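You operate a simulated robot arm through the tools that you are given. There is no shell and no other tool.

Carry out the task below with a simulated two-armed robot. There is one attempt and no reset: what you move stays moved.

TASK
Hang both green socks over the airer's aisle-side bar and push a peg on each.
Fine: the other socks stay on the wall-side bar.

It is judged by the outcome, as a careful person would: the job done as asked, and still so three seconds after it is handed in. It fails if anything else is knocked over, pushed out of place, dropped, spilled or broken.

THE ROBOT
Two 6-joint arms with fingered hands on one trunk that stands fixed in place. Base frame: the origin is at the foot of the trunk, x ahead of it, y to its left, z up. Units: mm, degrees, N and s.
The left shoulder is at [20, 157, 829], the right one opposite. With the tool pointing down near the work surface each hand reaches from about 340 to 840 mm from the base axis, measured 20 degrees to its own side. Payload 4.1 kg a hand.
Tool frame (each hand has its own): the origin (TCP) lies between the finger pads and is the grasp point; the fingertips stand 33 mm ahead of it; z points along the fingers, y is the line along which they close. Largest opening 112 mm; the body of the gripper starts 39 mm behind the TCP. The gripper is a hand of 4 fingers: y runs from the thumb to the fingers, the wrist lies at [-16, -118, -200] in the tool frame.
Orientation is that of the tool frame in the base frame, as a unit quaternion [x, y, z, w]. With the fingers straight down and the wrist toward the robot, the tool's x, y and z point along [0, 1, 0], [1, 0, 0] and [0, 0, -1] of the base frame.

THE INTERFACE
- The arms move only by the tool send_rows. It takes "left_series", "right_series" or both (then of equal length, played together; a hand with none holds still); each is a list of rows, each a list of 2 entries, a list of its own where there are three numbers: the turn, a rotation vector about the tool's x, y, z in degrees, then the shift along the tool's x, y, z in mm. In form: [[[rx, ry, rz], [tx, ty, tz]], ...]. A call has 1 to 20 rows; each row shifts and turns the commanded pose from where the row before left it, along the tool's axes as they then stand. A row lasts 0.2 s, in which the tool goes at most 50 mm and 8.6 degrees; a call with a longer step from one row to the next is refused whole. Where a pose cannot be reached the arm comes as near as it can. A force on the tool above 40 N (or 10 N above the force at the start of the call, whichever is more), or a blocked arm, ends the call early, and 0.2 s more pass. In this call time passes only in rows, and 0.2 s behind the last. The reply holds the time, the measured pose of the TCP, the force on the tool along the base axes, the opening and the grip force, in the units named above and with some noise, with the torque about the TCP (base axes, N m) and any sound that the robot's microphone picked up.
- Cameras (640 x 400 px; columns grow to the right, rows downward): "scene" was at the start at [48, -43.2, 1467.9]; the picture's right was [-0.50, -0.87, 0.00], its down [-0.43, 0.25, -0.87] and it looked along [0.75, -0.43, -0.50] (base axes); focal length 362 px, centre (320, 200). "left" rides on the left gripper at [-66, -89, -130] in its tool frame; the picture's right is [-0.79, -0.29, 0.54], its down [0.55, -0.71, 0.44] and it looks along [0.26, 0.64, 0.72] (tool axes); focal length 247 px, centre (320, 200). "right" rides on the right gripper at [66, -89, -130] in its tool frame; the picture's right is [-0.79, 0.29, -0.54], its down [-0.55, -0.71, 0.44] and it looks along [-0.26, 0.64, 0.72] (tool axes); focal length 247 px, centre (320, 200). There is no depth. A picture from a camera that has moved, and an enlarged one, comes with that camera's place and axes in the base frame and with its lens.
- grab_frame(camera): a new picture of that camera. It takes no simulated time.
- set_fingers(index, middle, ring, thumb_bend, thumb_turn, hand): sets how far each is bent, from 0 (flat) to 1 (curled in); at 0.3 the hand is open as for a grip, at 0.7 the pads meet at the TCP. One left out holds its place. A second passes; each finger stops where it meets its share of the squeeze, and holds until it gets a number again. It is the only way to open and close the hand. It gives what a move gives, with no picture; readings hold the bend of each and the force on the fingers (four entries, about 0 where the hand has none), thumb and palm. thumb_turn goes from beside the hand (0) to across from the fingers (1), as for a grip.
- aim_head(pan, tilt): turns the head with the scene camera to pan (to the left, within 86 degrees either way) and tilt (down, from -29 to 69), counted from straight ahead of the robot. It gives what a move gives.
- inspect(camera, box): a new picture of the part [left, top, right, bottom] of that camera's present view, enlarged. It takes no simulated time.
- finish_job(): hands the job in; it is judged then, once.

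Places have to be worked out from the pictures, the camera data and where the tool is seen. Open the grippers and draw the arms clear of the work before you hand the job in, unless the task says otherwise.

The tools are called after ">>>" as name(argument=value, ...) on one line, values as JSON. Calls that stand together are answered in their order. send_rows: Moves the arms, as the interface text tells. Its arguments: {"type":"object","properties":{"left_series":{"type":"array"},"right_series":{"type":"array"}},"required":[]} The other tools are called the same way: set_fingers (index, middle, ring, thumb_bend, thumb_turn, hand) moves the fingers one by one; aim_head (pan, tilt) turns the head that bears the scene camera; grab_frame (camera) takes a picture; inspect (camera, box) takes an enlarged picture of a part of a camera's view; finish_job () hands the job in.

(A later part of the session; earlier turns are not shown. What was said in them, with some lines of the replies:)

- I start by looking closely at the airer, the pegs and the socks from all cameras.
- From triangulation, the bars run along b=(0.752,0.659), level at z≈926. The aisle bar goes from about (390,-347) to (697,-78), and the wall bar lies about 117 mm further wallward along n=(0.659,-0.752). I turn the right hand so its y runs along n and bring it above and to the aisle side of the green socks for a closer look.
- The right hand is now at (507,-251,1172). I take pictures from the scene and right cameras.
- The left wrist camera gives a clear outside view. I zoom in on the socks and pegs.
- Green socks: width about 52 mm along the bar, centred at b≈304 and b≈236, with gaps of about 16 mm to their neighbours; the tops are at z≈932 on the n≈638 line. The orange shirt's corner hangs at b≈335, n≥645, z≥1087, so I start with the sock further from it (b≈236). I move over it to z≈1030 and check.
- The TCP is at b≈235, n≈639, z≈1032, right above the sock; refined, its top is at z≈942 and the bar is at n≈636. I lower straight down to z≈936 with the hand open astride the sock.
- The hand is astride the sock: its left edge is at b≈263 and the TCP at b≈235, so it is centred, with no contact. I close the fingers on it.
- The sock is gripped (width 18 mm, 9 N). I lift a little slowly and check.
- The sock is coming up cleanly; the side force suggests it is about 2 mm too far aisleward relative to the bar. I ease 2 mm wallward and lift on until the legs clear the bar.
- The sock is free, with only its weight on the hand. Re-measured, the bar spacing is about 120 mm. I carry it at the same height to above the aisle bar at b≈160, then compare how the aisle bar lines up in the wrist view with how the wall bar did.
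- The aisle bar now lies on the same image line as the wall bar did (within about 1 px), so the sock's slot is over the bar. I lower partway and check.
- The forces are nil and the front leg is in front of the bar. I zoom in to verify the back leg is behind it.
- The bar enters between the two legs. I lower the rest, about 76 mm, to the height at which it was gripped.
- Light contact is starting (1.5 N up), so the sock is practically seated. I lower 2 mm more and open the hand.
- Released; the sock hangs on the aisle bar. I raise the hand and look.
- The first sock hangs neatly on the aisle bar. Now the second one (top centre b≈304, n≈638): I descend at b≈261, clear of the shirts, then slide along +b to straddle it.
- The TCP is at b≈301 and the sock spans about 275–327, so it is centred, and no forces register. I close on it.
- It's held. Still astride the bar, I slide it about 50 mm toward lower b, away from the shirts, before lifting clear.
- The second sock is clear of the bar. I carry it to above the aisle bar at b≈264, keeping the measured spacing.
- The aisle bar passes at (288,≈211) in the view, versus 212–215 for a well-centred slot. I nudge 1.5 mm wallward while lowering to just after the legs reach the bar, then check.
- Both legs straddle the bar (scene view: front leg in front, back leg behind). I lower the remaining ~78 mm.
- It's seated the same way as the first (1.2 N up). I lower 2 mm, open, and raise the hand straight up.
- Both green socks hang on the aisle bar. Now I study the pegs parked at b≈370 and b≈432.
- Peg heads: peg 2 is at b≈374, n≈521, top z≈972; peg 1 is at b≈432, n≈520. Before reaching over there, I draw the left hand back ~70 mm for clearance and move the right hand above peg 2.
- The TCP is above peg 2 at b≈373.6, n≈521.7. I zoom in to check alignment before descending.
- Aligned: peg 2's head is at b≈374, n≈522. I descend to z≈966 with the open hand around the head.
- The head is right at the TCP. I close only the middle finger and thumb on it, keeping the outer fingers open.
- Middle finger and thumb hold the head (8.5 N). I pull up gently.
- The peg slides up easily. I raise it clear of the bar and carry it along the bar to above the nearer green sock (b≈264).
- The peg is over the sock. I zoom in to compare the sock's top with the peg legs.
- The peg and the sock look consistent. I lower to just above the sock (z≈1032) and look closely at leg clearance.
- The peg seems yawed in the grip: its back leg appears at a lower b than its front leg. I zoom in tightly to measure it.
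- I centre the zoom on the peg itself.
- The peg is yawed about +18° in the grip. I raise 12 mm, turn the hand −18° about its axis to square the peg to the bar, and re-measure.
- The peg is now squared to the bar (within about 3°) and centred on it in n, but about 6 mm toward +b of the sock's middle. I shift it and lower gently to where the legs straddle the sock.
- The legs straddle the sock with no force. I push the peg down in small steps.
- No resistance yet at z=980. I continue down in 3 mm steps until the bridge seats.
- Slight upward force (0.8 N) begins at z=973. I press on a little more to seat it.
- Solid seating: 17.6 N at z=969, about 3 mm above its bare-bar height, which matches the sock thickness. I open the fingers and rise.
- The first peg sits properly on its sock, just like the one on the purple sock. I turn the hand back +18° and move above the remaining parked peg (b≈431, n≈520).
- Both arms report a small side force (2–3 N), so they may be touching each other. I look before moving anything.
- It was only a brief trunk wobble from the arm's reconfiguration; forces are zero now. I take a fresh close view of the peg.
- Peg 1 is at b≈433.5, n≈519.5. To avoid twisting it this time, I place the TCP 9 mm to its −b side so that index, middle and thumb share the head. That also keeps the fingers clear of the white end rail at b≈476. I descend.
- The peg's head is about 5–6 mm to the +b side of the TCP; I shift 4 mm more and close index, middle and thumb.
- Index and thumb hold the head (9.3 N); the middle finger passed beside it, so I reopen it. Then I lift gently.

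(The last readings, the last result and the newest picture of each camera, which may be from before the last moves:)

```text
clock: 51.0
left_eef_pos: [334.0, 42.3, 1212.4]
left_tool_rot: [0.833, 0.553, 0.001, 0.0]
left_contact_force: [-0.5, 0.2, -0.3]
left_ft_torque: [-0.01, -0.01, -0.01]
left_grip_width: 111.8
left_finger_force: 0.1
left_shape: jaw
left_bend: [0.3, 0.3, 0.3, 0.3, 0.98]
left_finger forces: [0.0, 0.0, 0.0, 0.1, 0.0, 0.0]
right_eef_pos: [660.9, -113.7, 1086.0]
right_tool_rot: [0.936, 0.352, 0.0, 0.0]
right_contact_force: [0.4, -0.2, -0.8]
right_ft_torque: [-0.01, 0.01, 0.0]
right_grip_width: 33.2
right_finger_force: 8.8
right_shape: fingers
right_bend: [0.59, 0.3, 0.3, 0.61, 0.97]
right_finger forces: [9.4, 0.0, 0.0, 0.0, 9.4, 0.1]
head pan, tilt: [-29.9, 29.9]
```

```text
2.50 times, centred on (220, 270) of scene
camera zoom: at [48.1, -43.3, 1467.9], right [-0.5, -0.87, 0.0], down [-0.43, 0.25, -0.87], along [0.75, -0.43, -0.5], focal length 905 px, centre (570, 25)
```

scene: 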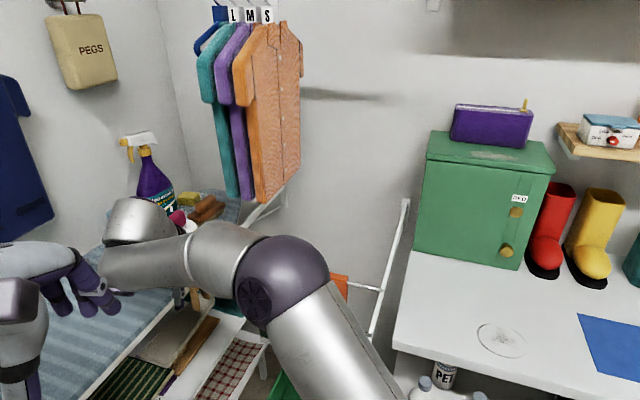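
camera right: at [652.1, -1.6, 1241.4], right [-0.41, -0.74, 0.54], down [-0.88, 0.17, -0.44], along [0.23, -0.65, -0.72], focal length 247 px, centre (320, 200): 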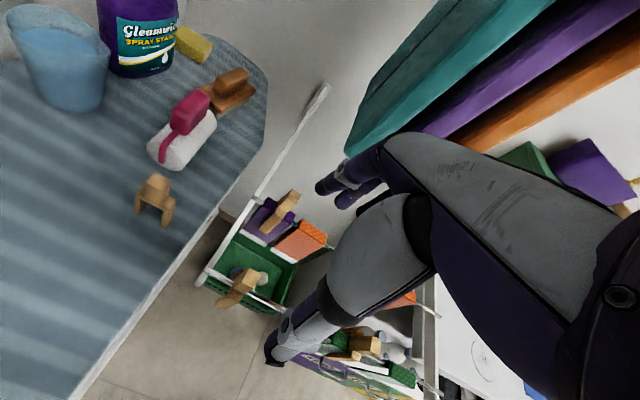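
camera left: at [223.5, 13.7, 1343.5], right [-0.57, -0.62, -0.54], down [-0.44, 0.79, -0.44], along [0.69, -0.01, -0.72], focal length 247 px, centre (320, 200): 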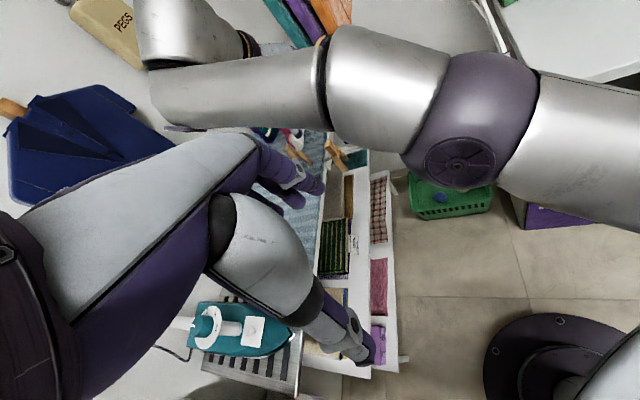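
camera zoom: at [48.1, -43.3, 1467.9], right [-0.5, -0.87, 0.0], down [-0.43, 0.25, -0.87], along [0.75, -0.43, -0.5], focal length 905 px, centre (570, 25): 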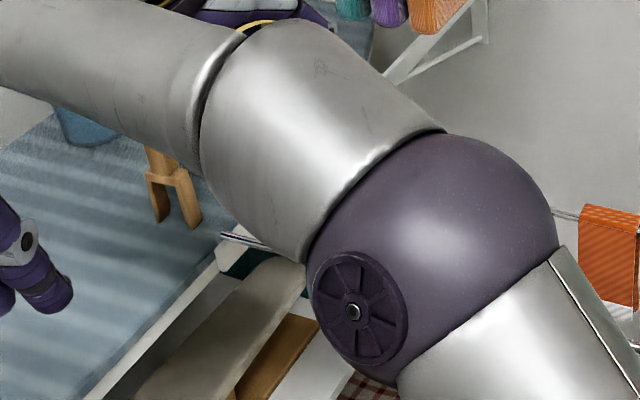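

The peg is lifted free. I raise it 25 mm more to pass above the other peg, then carry it along the bar to above the far green sock (b≈161).

>>> send_rows(right_series=[[[0, 0, 0], [0, 0, -15]], [[0, 0, 0], [-10, 0, -10]], [[0, 0, 0], [-20, 0, 0]], [[0, 0, 0], [-25, 0, 0]], [[0, 0, 0], [-25, 0, 0]], [[0, 0, 0], [-25, 0, 0]], [[0, 0, 0], [-25, 0, 0]], [[0, 0, 0], [-25, 0, 0]], [[0, 0, 0], [-25, 0, 0]], [[0, 0, 0], [-25, 0, 0]], [[0, 0, 0], [-25, 0, 0]], [[0, 0, 0], [-25, 0, 0]], [[0, 0, 0], [-16, 0, 0]], [[0, 0, 0], [0, 0, 0]]])

>>> inspect(camera="right", box=[160, 100, 440, 360])

>>> inspect(camera="left", box=[370, 20, 550, 160])

>>> grab_frame(camera="scene")

```text
clock: 54.0
left_eef_pos: [332.7, 41.1, 1211.4]
left_tool_rot: [0.833, 0.553, 0.0, 0.0]
left_contact_force: [0.2, 0.8, -0.1]
left_ft_torque: [0.01, -0.01, -0.01]
left_grip_width: 112.0
left_finger_force: 0.1
left_shape: jaw
left_bend: [0.3, 0.3, 0.3, 0.3, 0.98]
left_finger forces: [0.0, 0.0, 0.1, 0.0, 0.0, 0.0]
right_eef_pos: [458.4, -292.8, 1109.5]
right_tool_rot: [0.936, 0.352, 0.001, 0.0]
right_contact_force: [0.8, -0.2, 0.2]
right_ft_torque: [-0.01, 0.01, 0.03]
right_grip_width: 33.1
right_finger_force: 9.1
right_shape: fingers
right_bend: [0.59, 0.3, 0.3, 0.61, 0.97]
right_finger forces: [9.3, 0.0, 0.0, 0.1, 9.3, 0.1]
head pan, tilt: [-29.9, 29.9]
```

```text
1.54 times, centred on (300, 230) of right
camera zoom: at [447.6, -180.4, 1239.6], right [-0.41, -0.74, 0.54], down [-0.88, 0.17, -0.44], along [0.23, -0.65, -0.72], focal length 380 px, centre (351, 154)
```

zoom: 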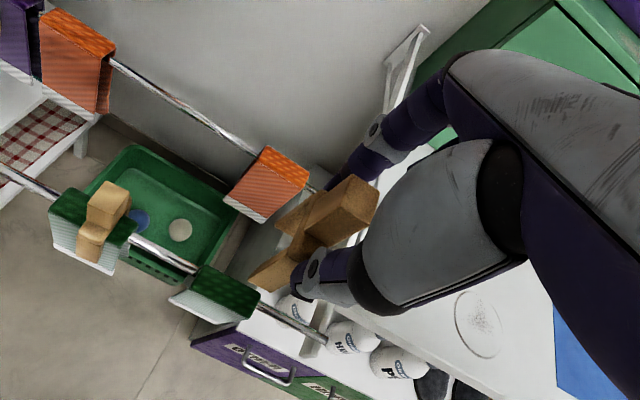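

```text
2.86 times, centred on (460, 90) of left
camera zoom: at [226.1, 15.7, 1343.0], right [-0.57, -0.62, -0.54], down [-0.44, 0.78, -0.44], along [0.69, -0.01, -0.72], focal length 706 px, centre (-80, 514)
```

zoom: 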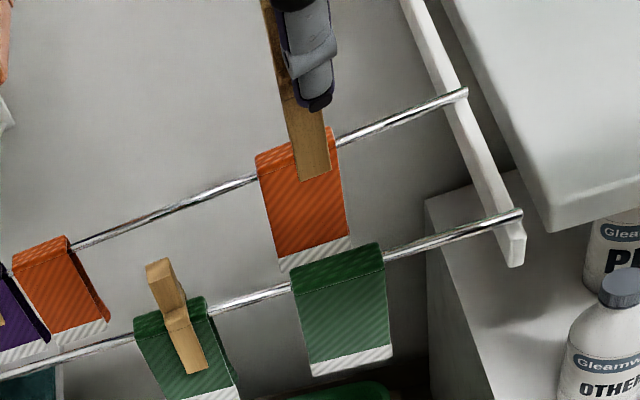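

```text
taken
```

scene: 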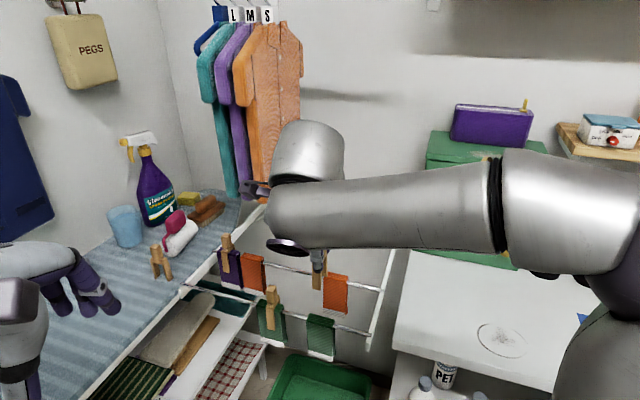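

The peg is in place above the far sock. I lower to z≈1060 and measure the peg's yaw and position relative to the sock.

>>> send_rows(right_series=[[[0, 0, 0], [0, 0, 20]], [[0, 0, 0], [0, 0, 20]], [[0, 0, 0], [0, 0, 10]], [[0, 0, 0], [0, 0, 0]]])

>>> inspect(camera="scene", box=[290, 250, 354, 330])

>>> inspect(camera="right", box=[220, 180, 380, 340])

>>> inspect(camera="left", box=[430, 40, 530, 150])

```text
clock: 55.0
left_eef_pos: [332.3, 41.5, 1211.6]
left_tool_rot: [0.833, 0.553, 0.0, 0.0]
left_contact_force: [-0.6, -0.4, -0.6]
left_ft_torque: [0.02, -0.01, 0.02]
left_grip_width: 111.5
left_finger_force: 0.2
left_shape: jaw
left_bend: [0.3, 0.3, 0.3, 0.3, 0.98]
left_finger forces: [0.0, 0.1, 0.0, 0.0, 0.0, 0.0]
right_eef_pos: [457.5, -290.1, 1059.7]
right_tool_rot: [0.936, 0.352, 0.001, 0.001]
right_contact_force: [0.2, 0.2, 0.2]
right_ft_torque: [0.01, 0.01, 0.02]
right_grip_width: 33.2
right_finger_force: 8.7
right_shape: fingers
right_bend: [0.59, 0.3, 0.3, 0.61, 0.97]
right_finger forces: [9.2, 0.0, 0.1, 0.0, 9.1, 0.0]
head pan, tilt: [-29.9, 29.9]
```

```text
5.00 times, centred on (322, 290) of scene
camera zoom: at [48.0, -43.2, 1467.9], right [-0.5, -0.87, 0.0], down [-0.43, 0.25, -0.87], along [0.75, -0.43, -0.5], focal length 1810 px, centre (310, -250)
```

zoom: 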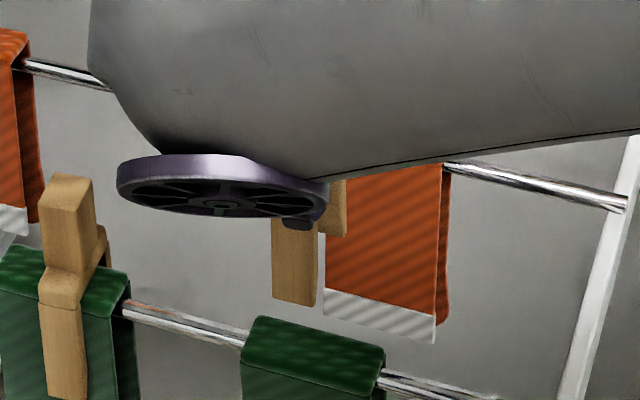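

```text
2.50 times, centred on (300, 260) of right
camera zoom: at [447.2, -180.3, 1189.9], right [-0.41, -0.74, 0.54], down [-0.88, 0.17, -0.44], along [0.23, -0.65, -0.72], focal length 617 px, centre (370, 50)
```

zoom: 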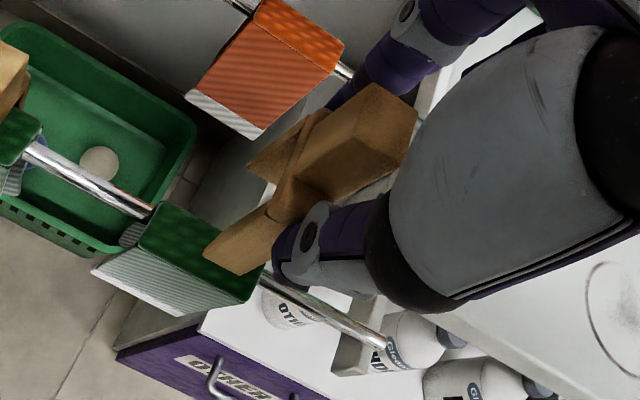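

```text
3.64 times, centred on (480, 95) of left
camera zoom: at [226.0, 15.6, 1343.0], right [-0.57, -0.62, -0.54], down [-0.44, 0.78, -0.44], along [0.69, -0.01, -0.72], focal length 898 px, centre (-262, 582)
```

zoom: 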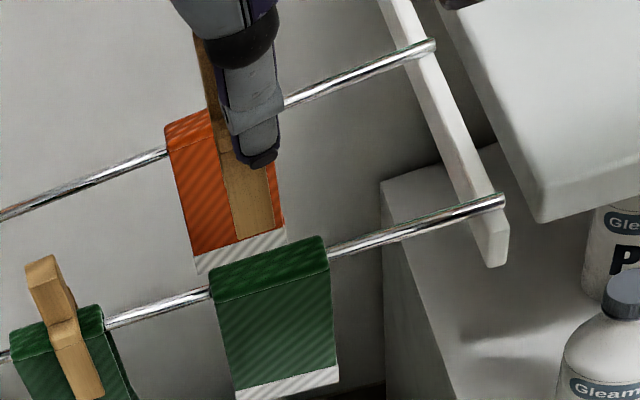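

Peg yaw is about 1° (good), its centre is at b≈164 and the sock's middle at b≈159. I shift −5 mm and lower until the legs straddle the sock.

>>> send_rows(right_series=[[[0, 0, 0], [-5, -1, 0]], [[0, 0, 0], [0, 0, 14]], [[0, 0, 0], [0, 0, 14]], [[0, 0, 0], [0, 0, 8]], [[0, 0, 0], [0, 0, 6]], [[0, 0, 0], [0, 0, 6]]])

>>> inspect(camera="scene", box=[290, 260, 354, 340])

>>> inspect(camera="right", box=[220, 180, 380, 340])

>>> inspect(camera="left", box=[430, 40, 530, 150])

```text
clock: 56.4
left_eef_pos: [333.3, 41.1, 1211.5]
left_tool_rot: [0.833, 0.554, 0.0, 0.0]
left_contact_force: [-0.8, -0.4, 0.0]
left_ft_torque: [0.01, 0.02, 0.01]
left_grip_width: 111.8
left_finger_force: 0.1
left_shape: jaw
left_bend: [0.3, 0.3, 0.3, 0.3, 0.98]
left_finger forces: [0.1, 0.1, 0.0, 0.1, 0.0, 0.0]
right_eef_pos: [454.3, -294.0, 1011.4]
right_tool_rot: [0.936, 0.352, 0.001, 0.0]
right_contact_force: [-0.6, 0.5, -0.4]
right_ft_torque: [-0.02, 0.02, -0.02]
right_grip_width: 33.0
right_finger_force: 9.0
right_shape: fingers
right_bend: [0.59, 0.3, 0.3, 0.61, 0.97]
right_finger forces: [9.2, 0.1, 0.1, 0.0, 9.2, 0.1]
head pan, tilt: [-29.9, 29.9]
```

```text
5.00 times, centred on (322, 300) of scene
camera zoom: at [48.0, -43.2, 1467.9], right [-0.5, -0.87, 0.0], down [-0.43, 0.25, -0.87], along [0.75, -0.43, -0.5], focal length 1810 px, centre (310, -300)
```

zoom: 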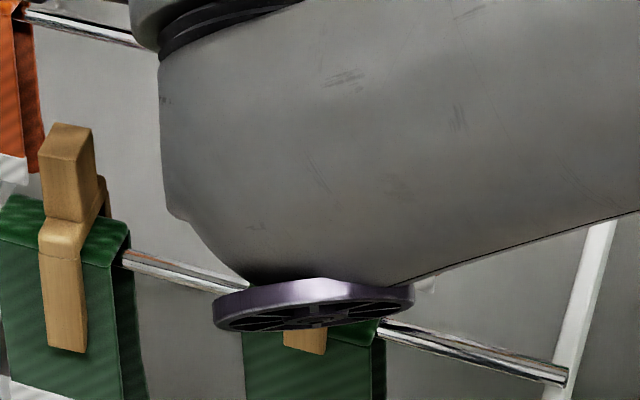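

```text
2.50 times, centred on (300, 260) of right
camera zoom: at [443.6, -182.6, 1141.5], right [-0.41, -0.74, 0.54], down [-0.88, 0.17, -0.44], along [0.23, -0.65, -0.72], focal length 617 px, centre (370, 50)
```

zoom: 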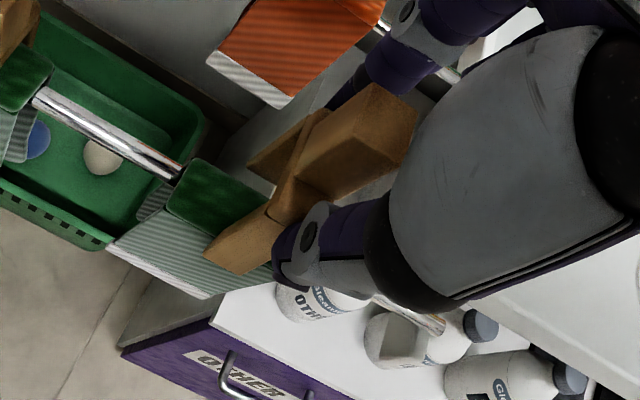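

```text
3.64 times, centred on (480, 95) of left
camera zoom: at [226.0, 15.6, 1343.0], right [-0.57, -0.62, -0.54], down [-0.44, 0.78, -0.44], along [0.69, -0.01, -0.72], focal length 898 px, centre (-262, 582)
```

zoom: 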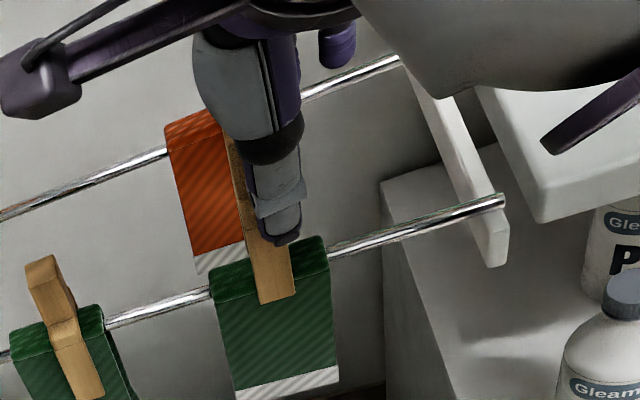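

The legs straddle the sock without force. I push on down.

>>> send_rows(right_series=[[[0, 0, 0], [0, 0, 7]], [[0, 0, 0], [0, 0, 7]], [[0, 0, 0], [0, 0, 7]], [[0, 0, 0], [0, 0, 6]], [[0, 0, 0], [0, 0, 5]], [[0, 0, 0], [0, 0, 4]], [[0, 0, 0], [0, 0, 3]]])

```text
clock: 58.0
left_eef_pos: [333.4, 41.6, 1211.4]
left_tool_rot: [0.833, 0.553, 0.0, 0.0]
left_contact_force: [0.5, 0.8, 0.3]
left_ft_torque: [0.06, 0.02, -0.01]
left_grip_width: 111.7
left_finger_force: 0.0
left_shape: jaw
left_bend: [0.3, 0.3, 0.3, 0.3, 0.98]
left_finger forces: [0.0, 0.0, 0.0, 0.1, 0.0, 0.0]
right_eef_pos: [452.1, -293.0, 972.0]
right_tool_rot: [0.936, 0.352, 0.0, 0.0]
right_contact_force: [0.2, -0.1, 0.4]
right_ft_torque: [-0.03, 0.02, 0.02]
right_grip_width: 32.8
right_finger_force: 9.4
right_shape: fingers
right_bend: [0.59, 0.3, 0.3, 0.61, 0.97]
right_finger forces: [9.2, 0.0, 0.0, 0.0, 9.3, 0.1]
head pan, tilt: [-29.9, 29.9]
```

No contact yet at z=972, and seating is expected near 968. I continue in small steps until firm resistance.

>>> send_rows(right_series=[[[0, 0, 0], [0, 0, 2]], [[0, 0, 0], [0, 0, 2]], [[0, 0, 0], [0, 0, 1.5]]])

>>> inspect(camera="right", box=[220, 160, 380, 340])

>>> inspect(camera="left", box=[430, 40, 530, 150])

```text
clock: 58.8
left_eef_pos: [333.1, 41.9, 1213.0]
left_tool_rot: [0.833, 0.554, -0.001, 0.0]
left_contact_force: [-0.7, 0.5, 0.0]
left_ft_torque: [0.02, 0.02, -0.03]
left_grip_width: 111.5
left_finger_force: 0.1
left_shape: jaw
left_bend: [0.3, 0.3, 0.3, 0.3, 0.98]
left_finger forces: [0.0, 0.0, 0.0, 0.0, 0.1, 0.1]
right_eef_pos: [453.6, -293.6, 967.9]
right_tool_rot: [0.936, 0.352, 0.002, 0.001]
right_contact_force: [-0.2, -1.2, 18.8]
right_ft_torque: [0.01, -0.1, -0.01]
right_grip_width: 32.8
right_finger_force: 11.9
right_shape: fingers
right_bend: [0.59, 0.3, 0.3, 0.62, 0.97]
right_finger forces: [11.8, 0.0, 0.0, 0.0, 11.5, 0.0]
head pan, tilt: [-29.9, 29.9]
```

```text
2.22 times, centred on (300, 250) of right
camera zoom: at [443.1, -182.5, 1098.7], right [-0.41, -0.74, 0.54], down [-0.88, 0.17, -0.44], along [0.23, -0.65, -0.72], focal length 549 px, centre (364, 89)
```

zoom: 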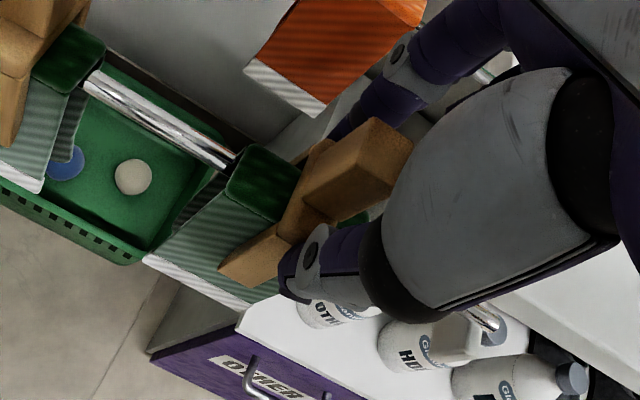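

```text
3.64 times, centred on (480, 95) of left
camera zoom: at [225.7, 15.8, 1343.1], right [-0.57, -0.62, -0.54], down [-0.44, 0.78, -0.44], along [0.69, -0.01, -0.72], focal length 898 px, centre (-262, 582)
```

zoom: 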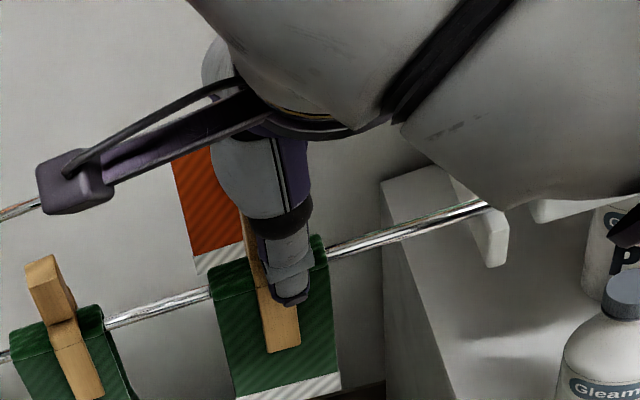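

Seated firmly (18.8 N at z=968), same as the first. I open the hand and rise.

>>> set_fingers(hand="right", index=0.3, thumb_bend=0.3)

>>> send_rows(right_series=[[[0, 0, 0], [0, 0, -8]], [[0, 0, 0], [0, 0, -15]], [[0, 0, 0], [0, 0, -25]], [[0, 0, 0], [0, 0, -35]], [[0, 0, 0], [0, 0, -40]], [[0, 0, 0], [0, 0, -40]]])

>>> grab_frame(camera="right")

>>> inspect(camera="left", box=[340, 40, 540, 200])

>>> inspect(camera="scene", box=[170, 200, 400, 370])

```text
clock: 59.8
left_eef_pos: [333.3, 42.2, 1212.3]
left_tool_rot: [0.833, 0.554, 0.0, 0.0]
left_contact_force: [0.4, 0.1, -0.1]
left_ft_torque: [0.0, -0.02, -0.03]
left_grip_width: 111.5
left_finger_force: 0.0
left_shape: jaw
left_bend: [0.3, 0.3, 0.3, 0.3, 0.98]
left_finger forces: [0.0, 0.1, 0.0, 0.0, 0.1, 0.1]
right_eef_pos: [454.0, -293.9, 966.2]
right_tool_rot: [0.936, 0.352, 0.0, 0.0]
right_contact_force: [1.3, -0.2, 0.0]
right_ft_torque: [0.03, -0.01, 0.01]
right_grip_width: 112.5
right_finger_force: 0.1
right_shape: fingers
right_bend: [0.3, 0.3, 0.3, 0.3, 0.97]
right_finger forces: [0.0, 0.0, 0.0, 0.1, 0.0, 0.1]
head pan, tilt: [-29.9, 29.9]
```

```text
clock: 61.2
left_eef_pos: [332.7, 41.5, 1212.4]
left_tool_rot: [0.832, 0.554, 0.0, 0.0]
left_contact_force: [-0.5, -0.5, -0.2]
left_ft_torque: [0.03, 0.02, 0.02]
left_grip_width: 111.7
left_finger_force: 0.0
left_shape: jaw
left_bend: [0.3, 0.3, 0.3, 0.3, 0.98]
left_finger forces: [0.0, 0.0, 0.0, 0.0, 0.0, 0.0]
right_eef_pos: [453.8, -292.8, 1130.7]
right_tool_rot: [0.936, 0.353, 0.0, 0.0]
right_contact_force: [0.4, 0.3, 0.2]
right_ft_torque: [0.01, 0.02, 0.0]
right_grip_width: 112.5
right_finger_force: 0.1
right_shape: fingers
right_bend: [0.3, 0.3, 0.3, 0.3, 0.97]
right_finger forces: [0.0, 0.0, 0.0, 0.0, 0.1, 0.1]
head pan, tilt: [-29.9, 29.9]
```

```text
taken
camera right: at [442.9, -182.4, 1260.7], right [-0.41, -0.74, 0.54], down [-0.88, 0.17, -0.44], along [0.23, -0.65, -0.72], focal length 247 px, centre (320, 200)
```

right: 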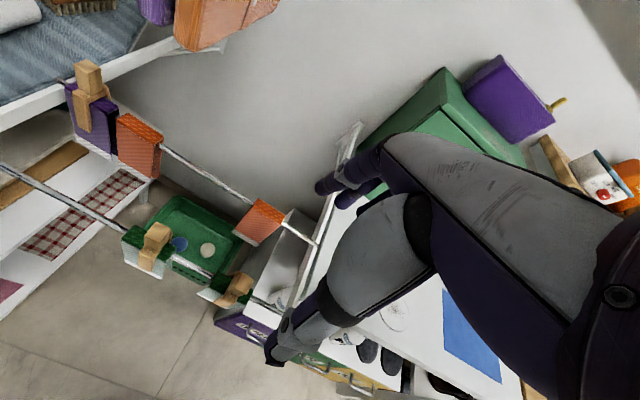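

```text
2.50 times, centred on (440, 120) of left
camera zoom: at [226.1, 15.6, 1343.0], right [-0.57, -0.62, -0.54], down [-0.44, 0.78, -0.44], along [0.69, -0.01, -0.72], focal length 617 px, centre (20, 400)
```

zoom: 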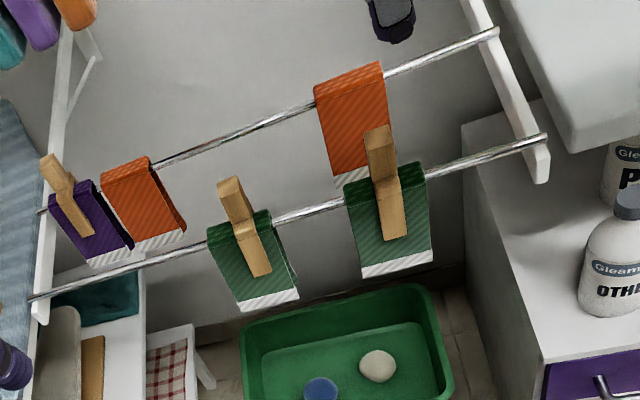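

```text
2.35 times, centred on (285, 285) of scene
camera zoom: at [48.1, -43.3, 1467.9], right [-0.5, -0.87, 0.0], down [-0.43, 0.25, -0.87], along [0.75, -0.43, -0.5], focal length 852 px, centre (402, 0)
```

zoom: 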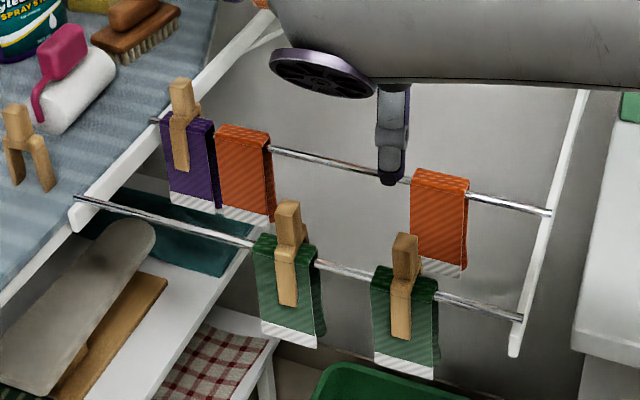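

Both green socks are on the aisle bar with a peg pushed on each; the others are undisturbed. I raise the right arm and draw it back to near its starting place.

>>> send_rows(right_series=[[[0, 0, 0], [0, 0, -25]], [[0, 0, 0], [0, 0, -30]], [[0, 0, 0], [0, -5, -30]], [[0, 0, 0], [-15, -10, -25]], [[0, 0, 0], [-25, -10, -20]], [[0, 0, 0], [-25, -10, 0]], [[0, 0, 0], [-25, -10, 0]], [[0, 0, 0], [-25, -10, 0]], [[0, 0, 0], [-25, 0, 0]], [[0, 0, 0], [0, 0, 0]]])

>>> grab_frame(camera="scene")

>>> inspect(camera="scene", box=[120, 200, 400, 380])

>>> inspect(camera="right", box=[60, 0, 320, 300])

```text
clock: 63.4
left_eef_pos: [333.3, 41.7, 1211.1]
left_tool_rot: [0.833, 0.553, 0.0, 0.0]
left_contact_force: [0.3, -0.1, 0.3]
left_ft_torque: [-0.01, 0.03, 0.01]
left_grip_width: 111.5
left_finger_force: 0.0
left_shape: jaw
left_bend: [0.3, 0.3, 0.3, 0.3, 0.98]
left_finger forces: [0.1, 0.0, 0.0, 0.1, 0.0, 0.0]
right_eef_pos: [310.3, -344.1, 1260.5]
right_tool_rot: [0.936, 0.352, -0.001, 0.0]
right_contact_force: [0.0, 0.3, -0.6]
right_ft_torque: [-0.03, 0.01, -0.06]
right_grip_width: 112.3
right_finger_force: 0.0
right_shape: fingers
right_bend: [0.3, 0.3, 0.3, 0.3, 0.97]
right_finger forces: [0.0, 0.1, 0.0, 0.0, 0.0, 0.1]
head pan, tilt: [-29.9, 29.9]
```

```text
taken
```

scene: 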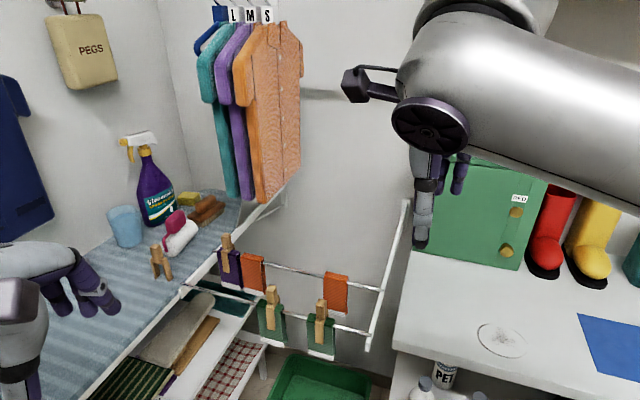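

```text
2.22 times, centred on (260, 290) of scene
camera zoom: at [48.1, -43.2, 1467.9], right [-0.5, -0.87, 0.0], down [-0.43, 0.25, -0.87], along [0.75, -0.43, -0.5], focal length 804 px, centre (453, 0)
```

zoom: 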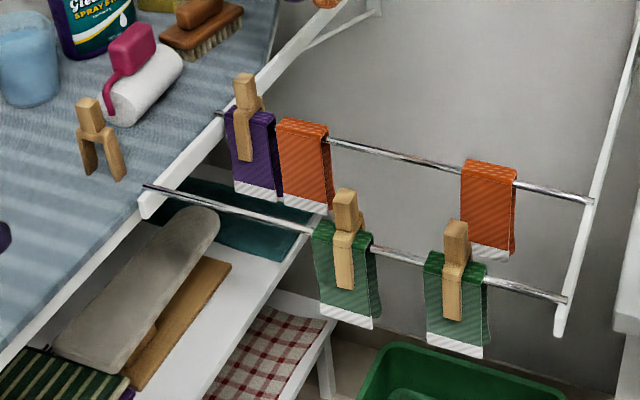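

```text
1.33 times, centred on (190, 150) of right
camera zoom: at [301.1, -233.4, 1390.6], right [-0.41, -0.74, 0.54], down [-0.88, 0.17, -0.44], along [0.23, -0.65, -0.72], focal length 329 px, centre (493, 267)
```

zoom: 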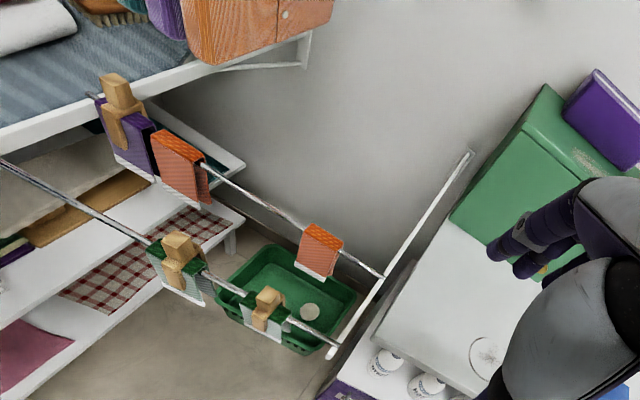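

Everything is as asked: both green socks hang over the aisle-side bar, each with a peg. The purple and two orange socks remain on the wall-side bar, nothing else is disturbed, and both hands are open and clear. I hand the job in.

>>> finish_job()

```text
The job is handed in.
```

Both green socks now hang over the airer's aisle-side bar, each with a peg pushed firmly on. I used the two pegs that were already parked on that bar.

The purple sock, with its own peg, and the two orange socks are still on the wall-side bar. The last pictures before hand-in showed nothing knocked over, dropped or moved. Both hands were open and clear of the airer.
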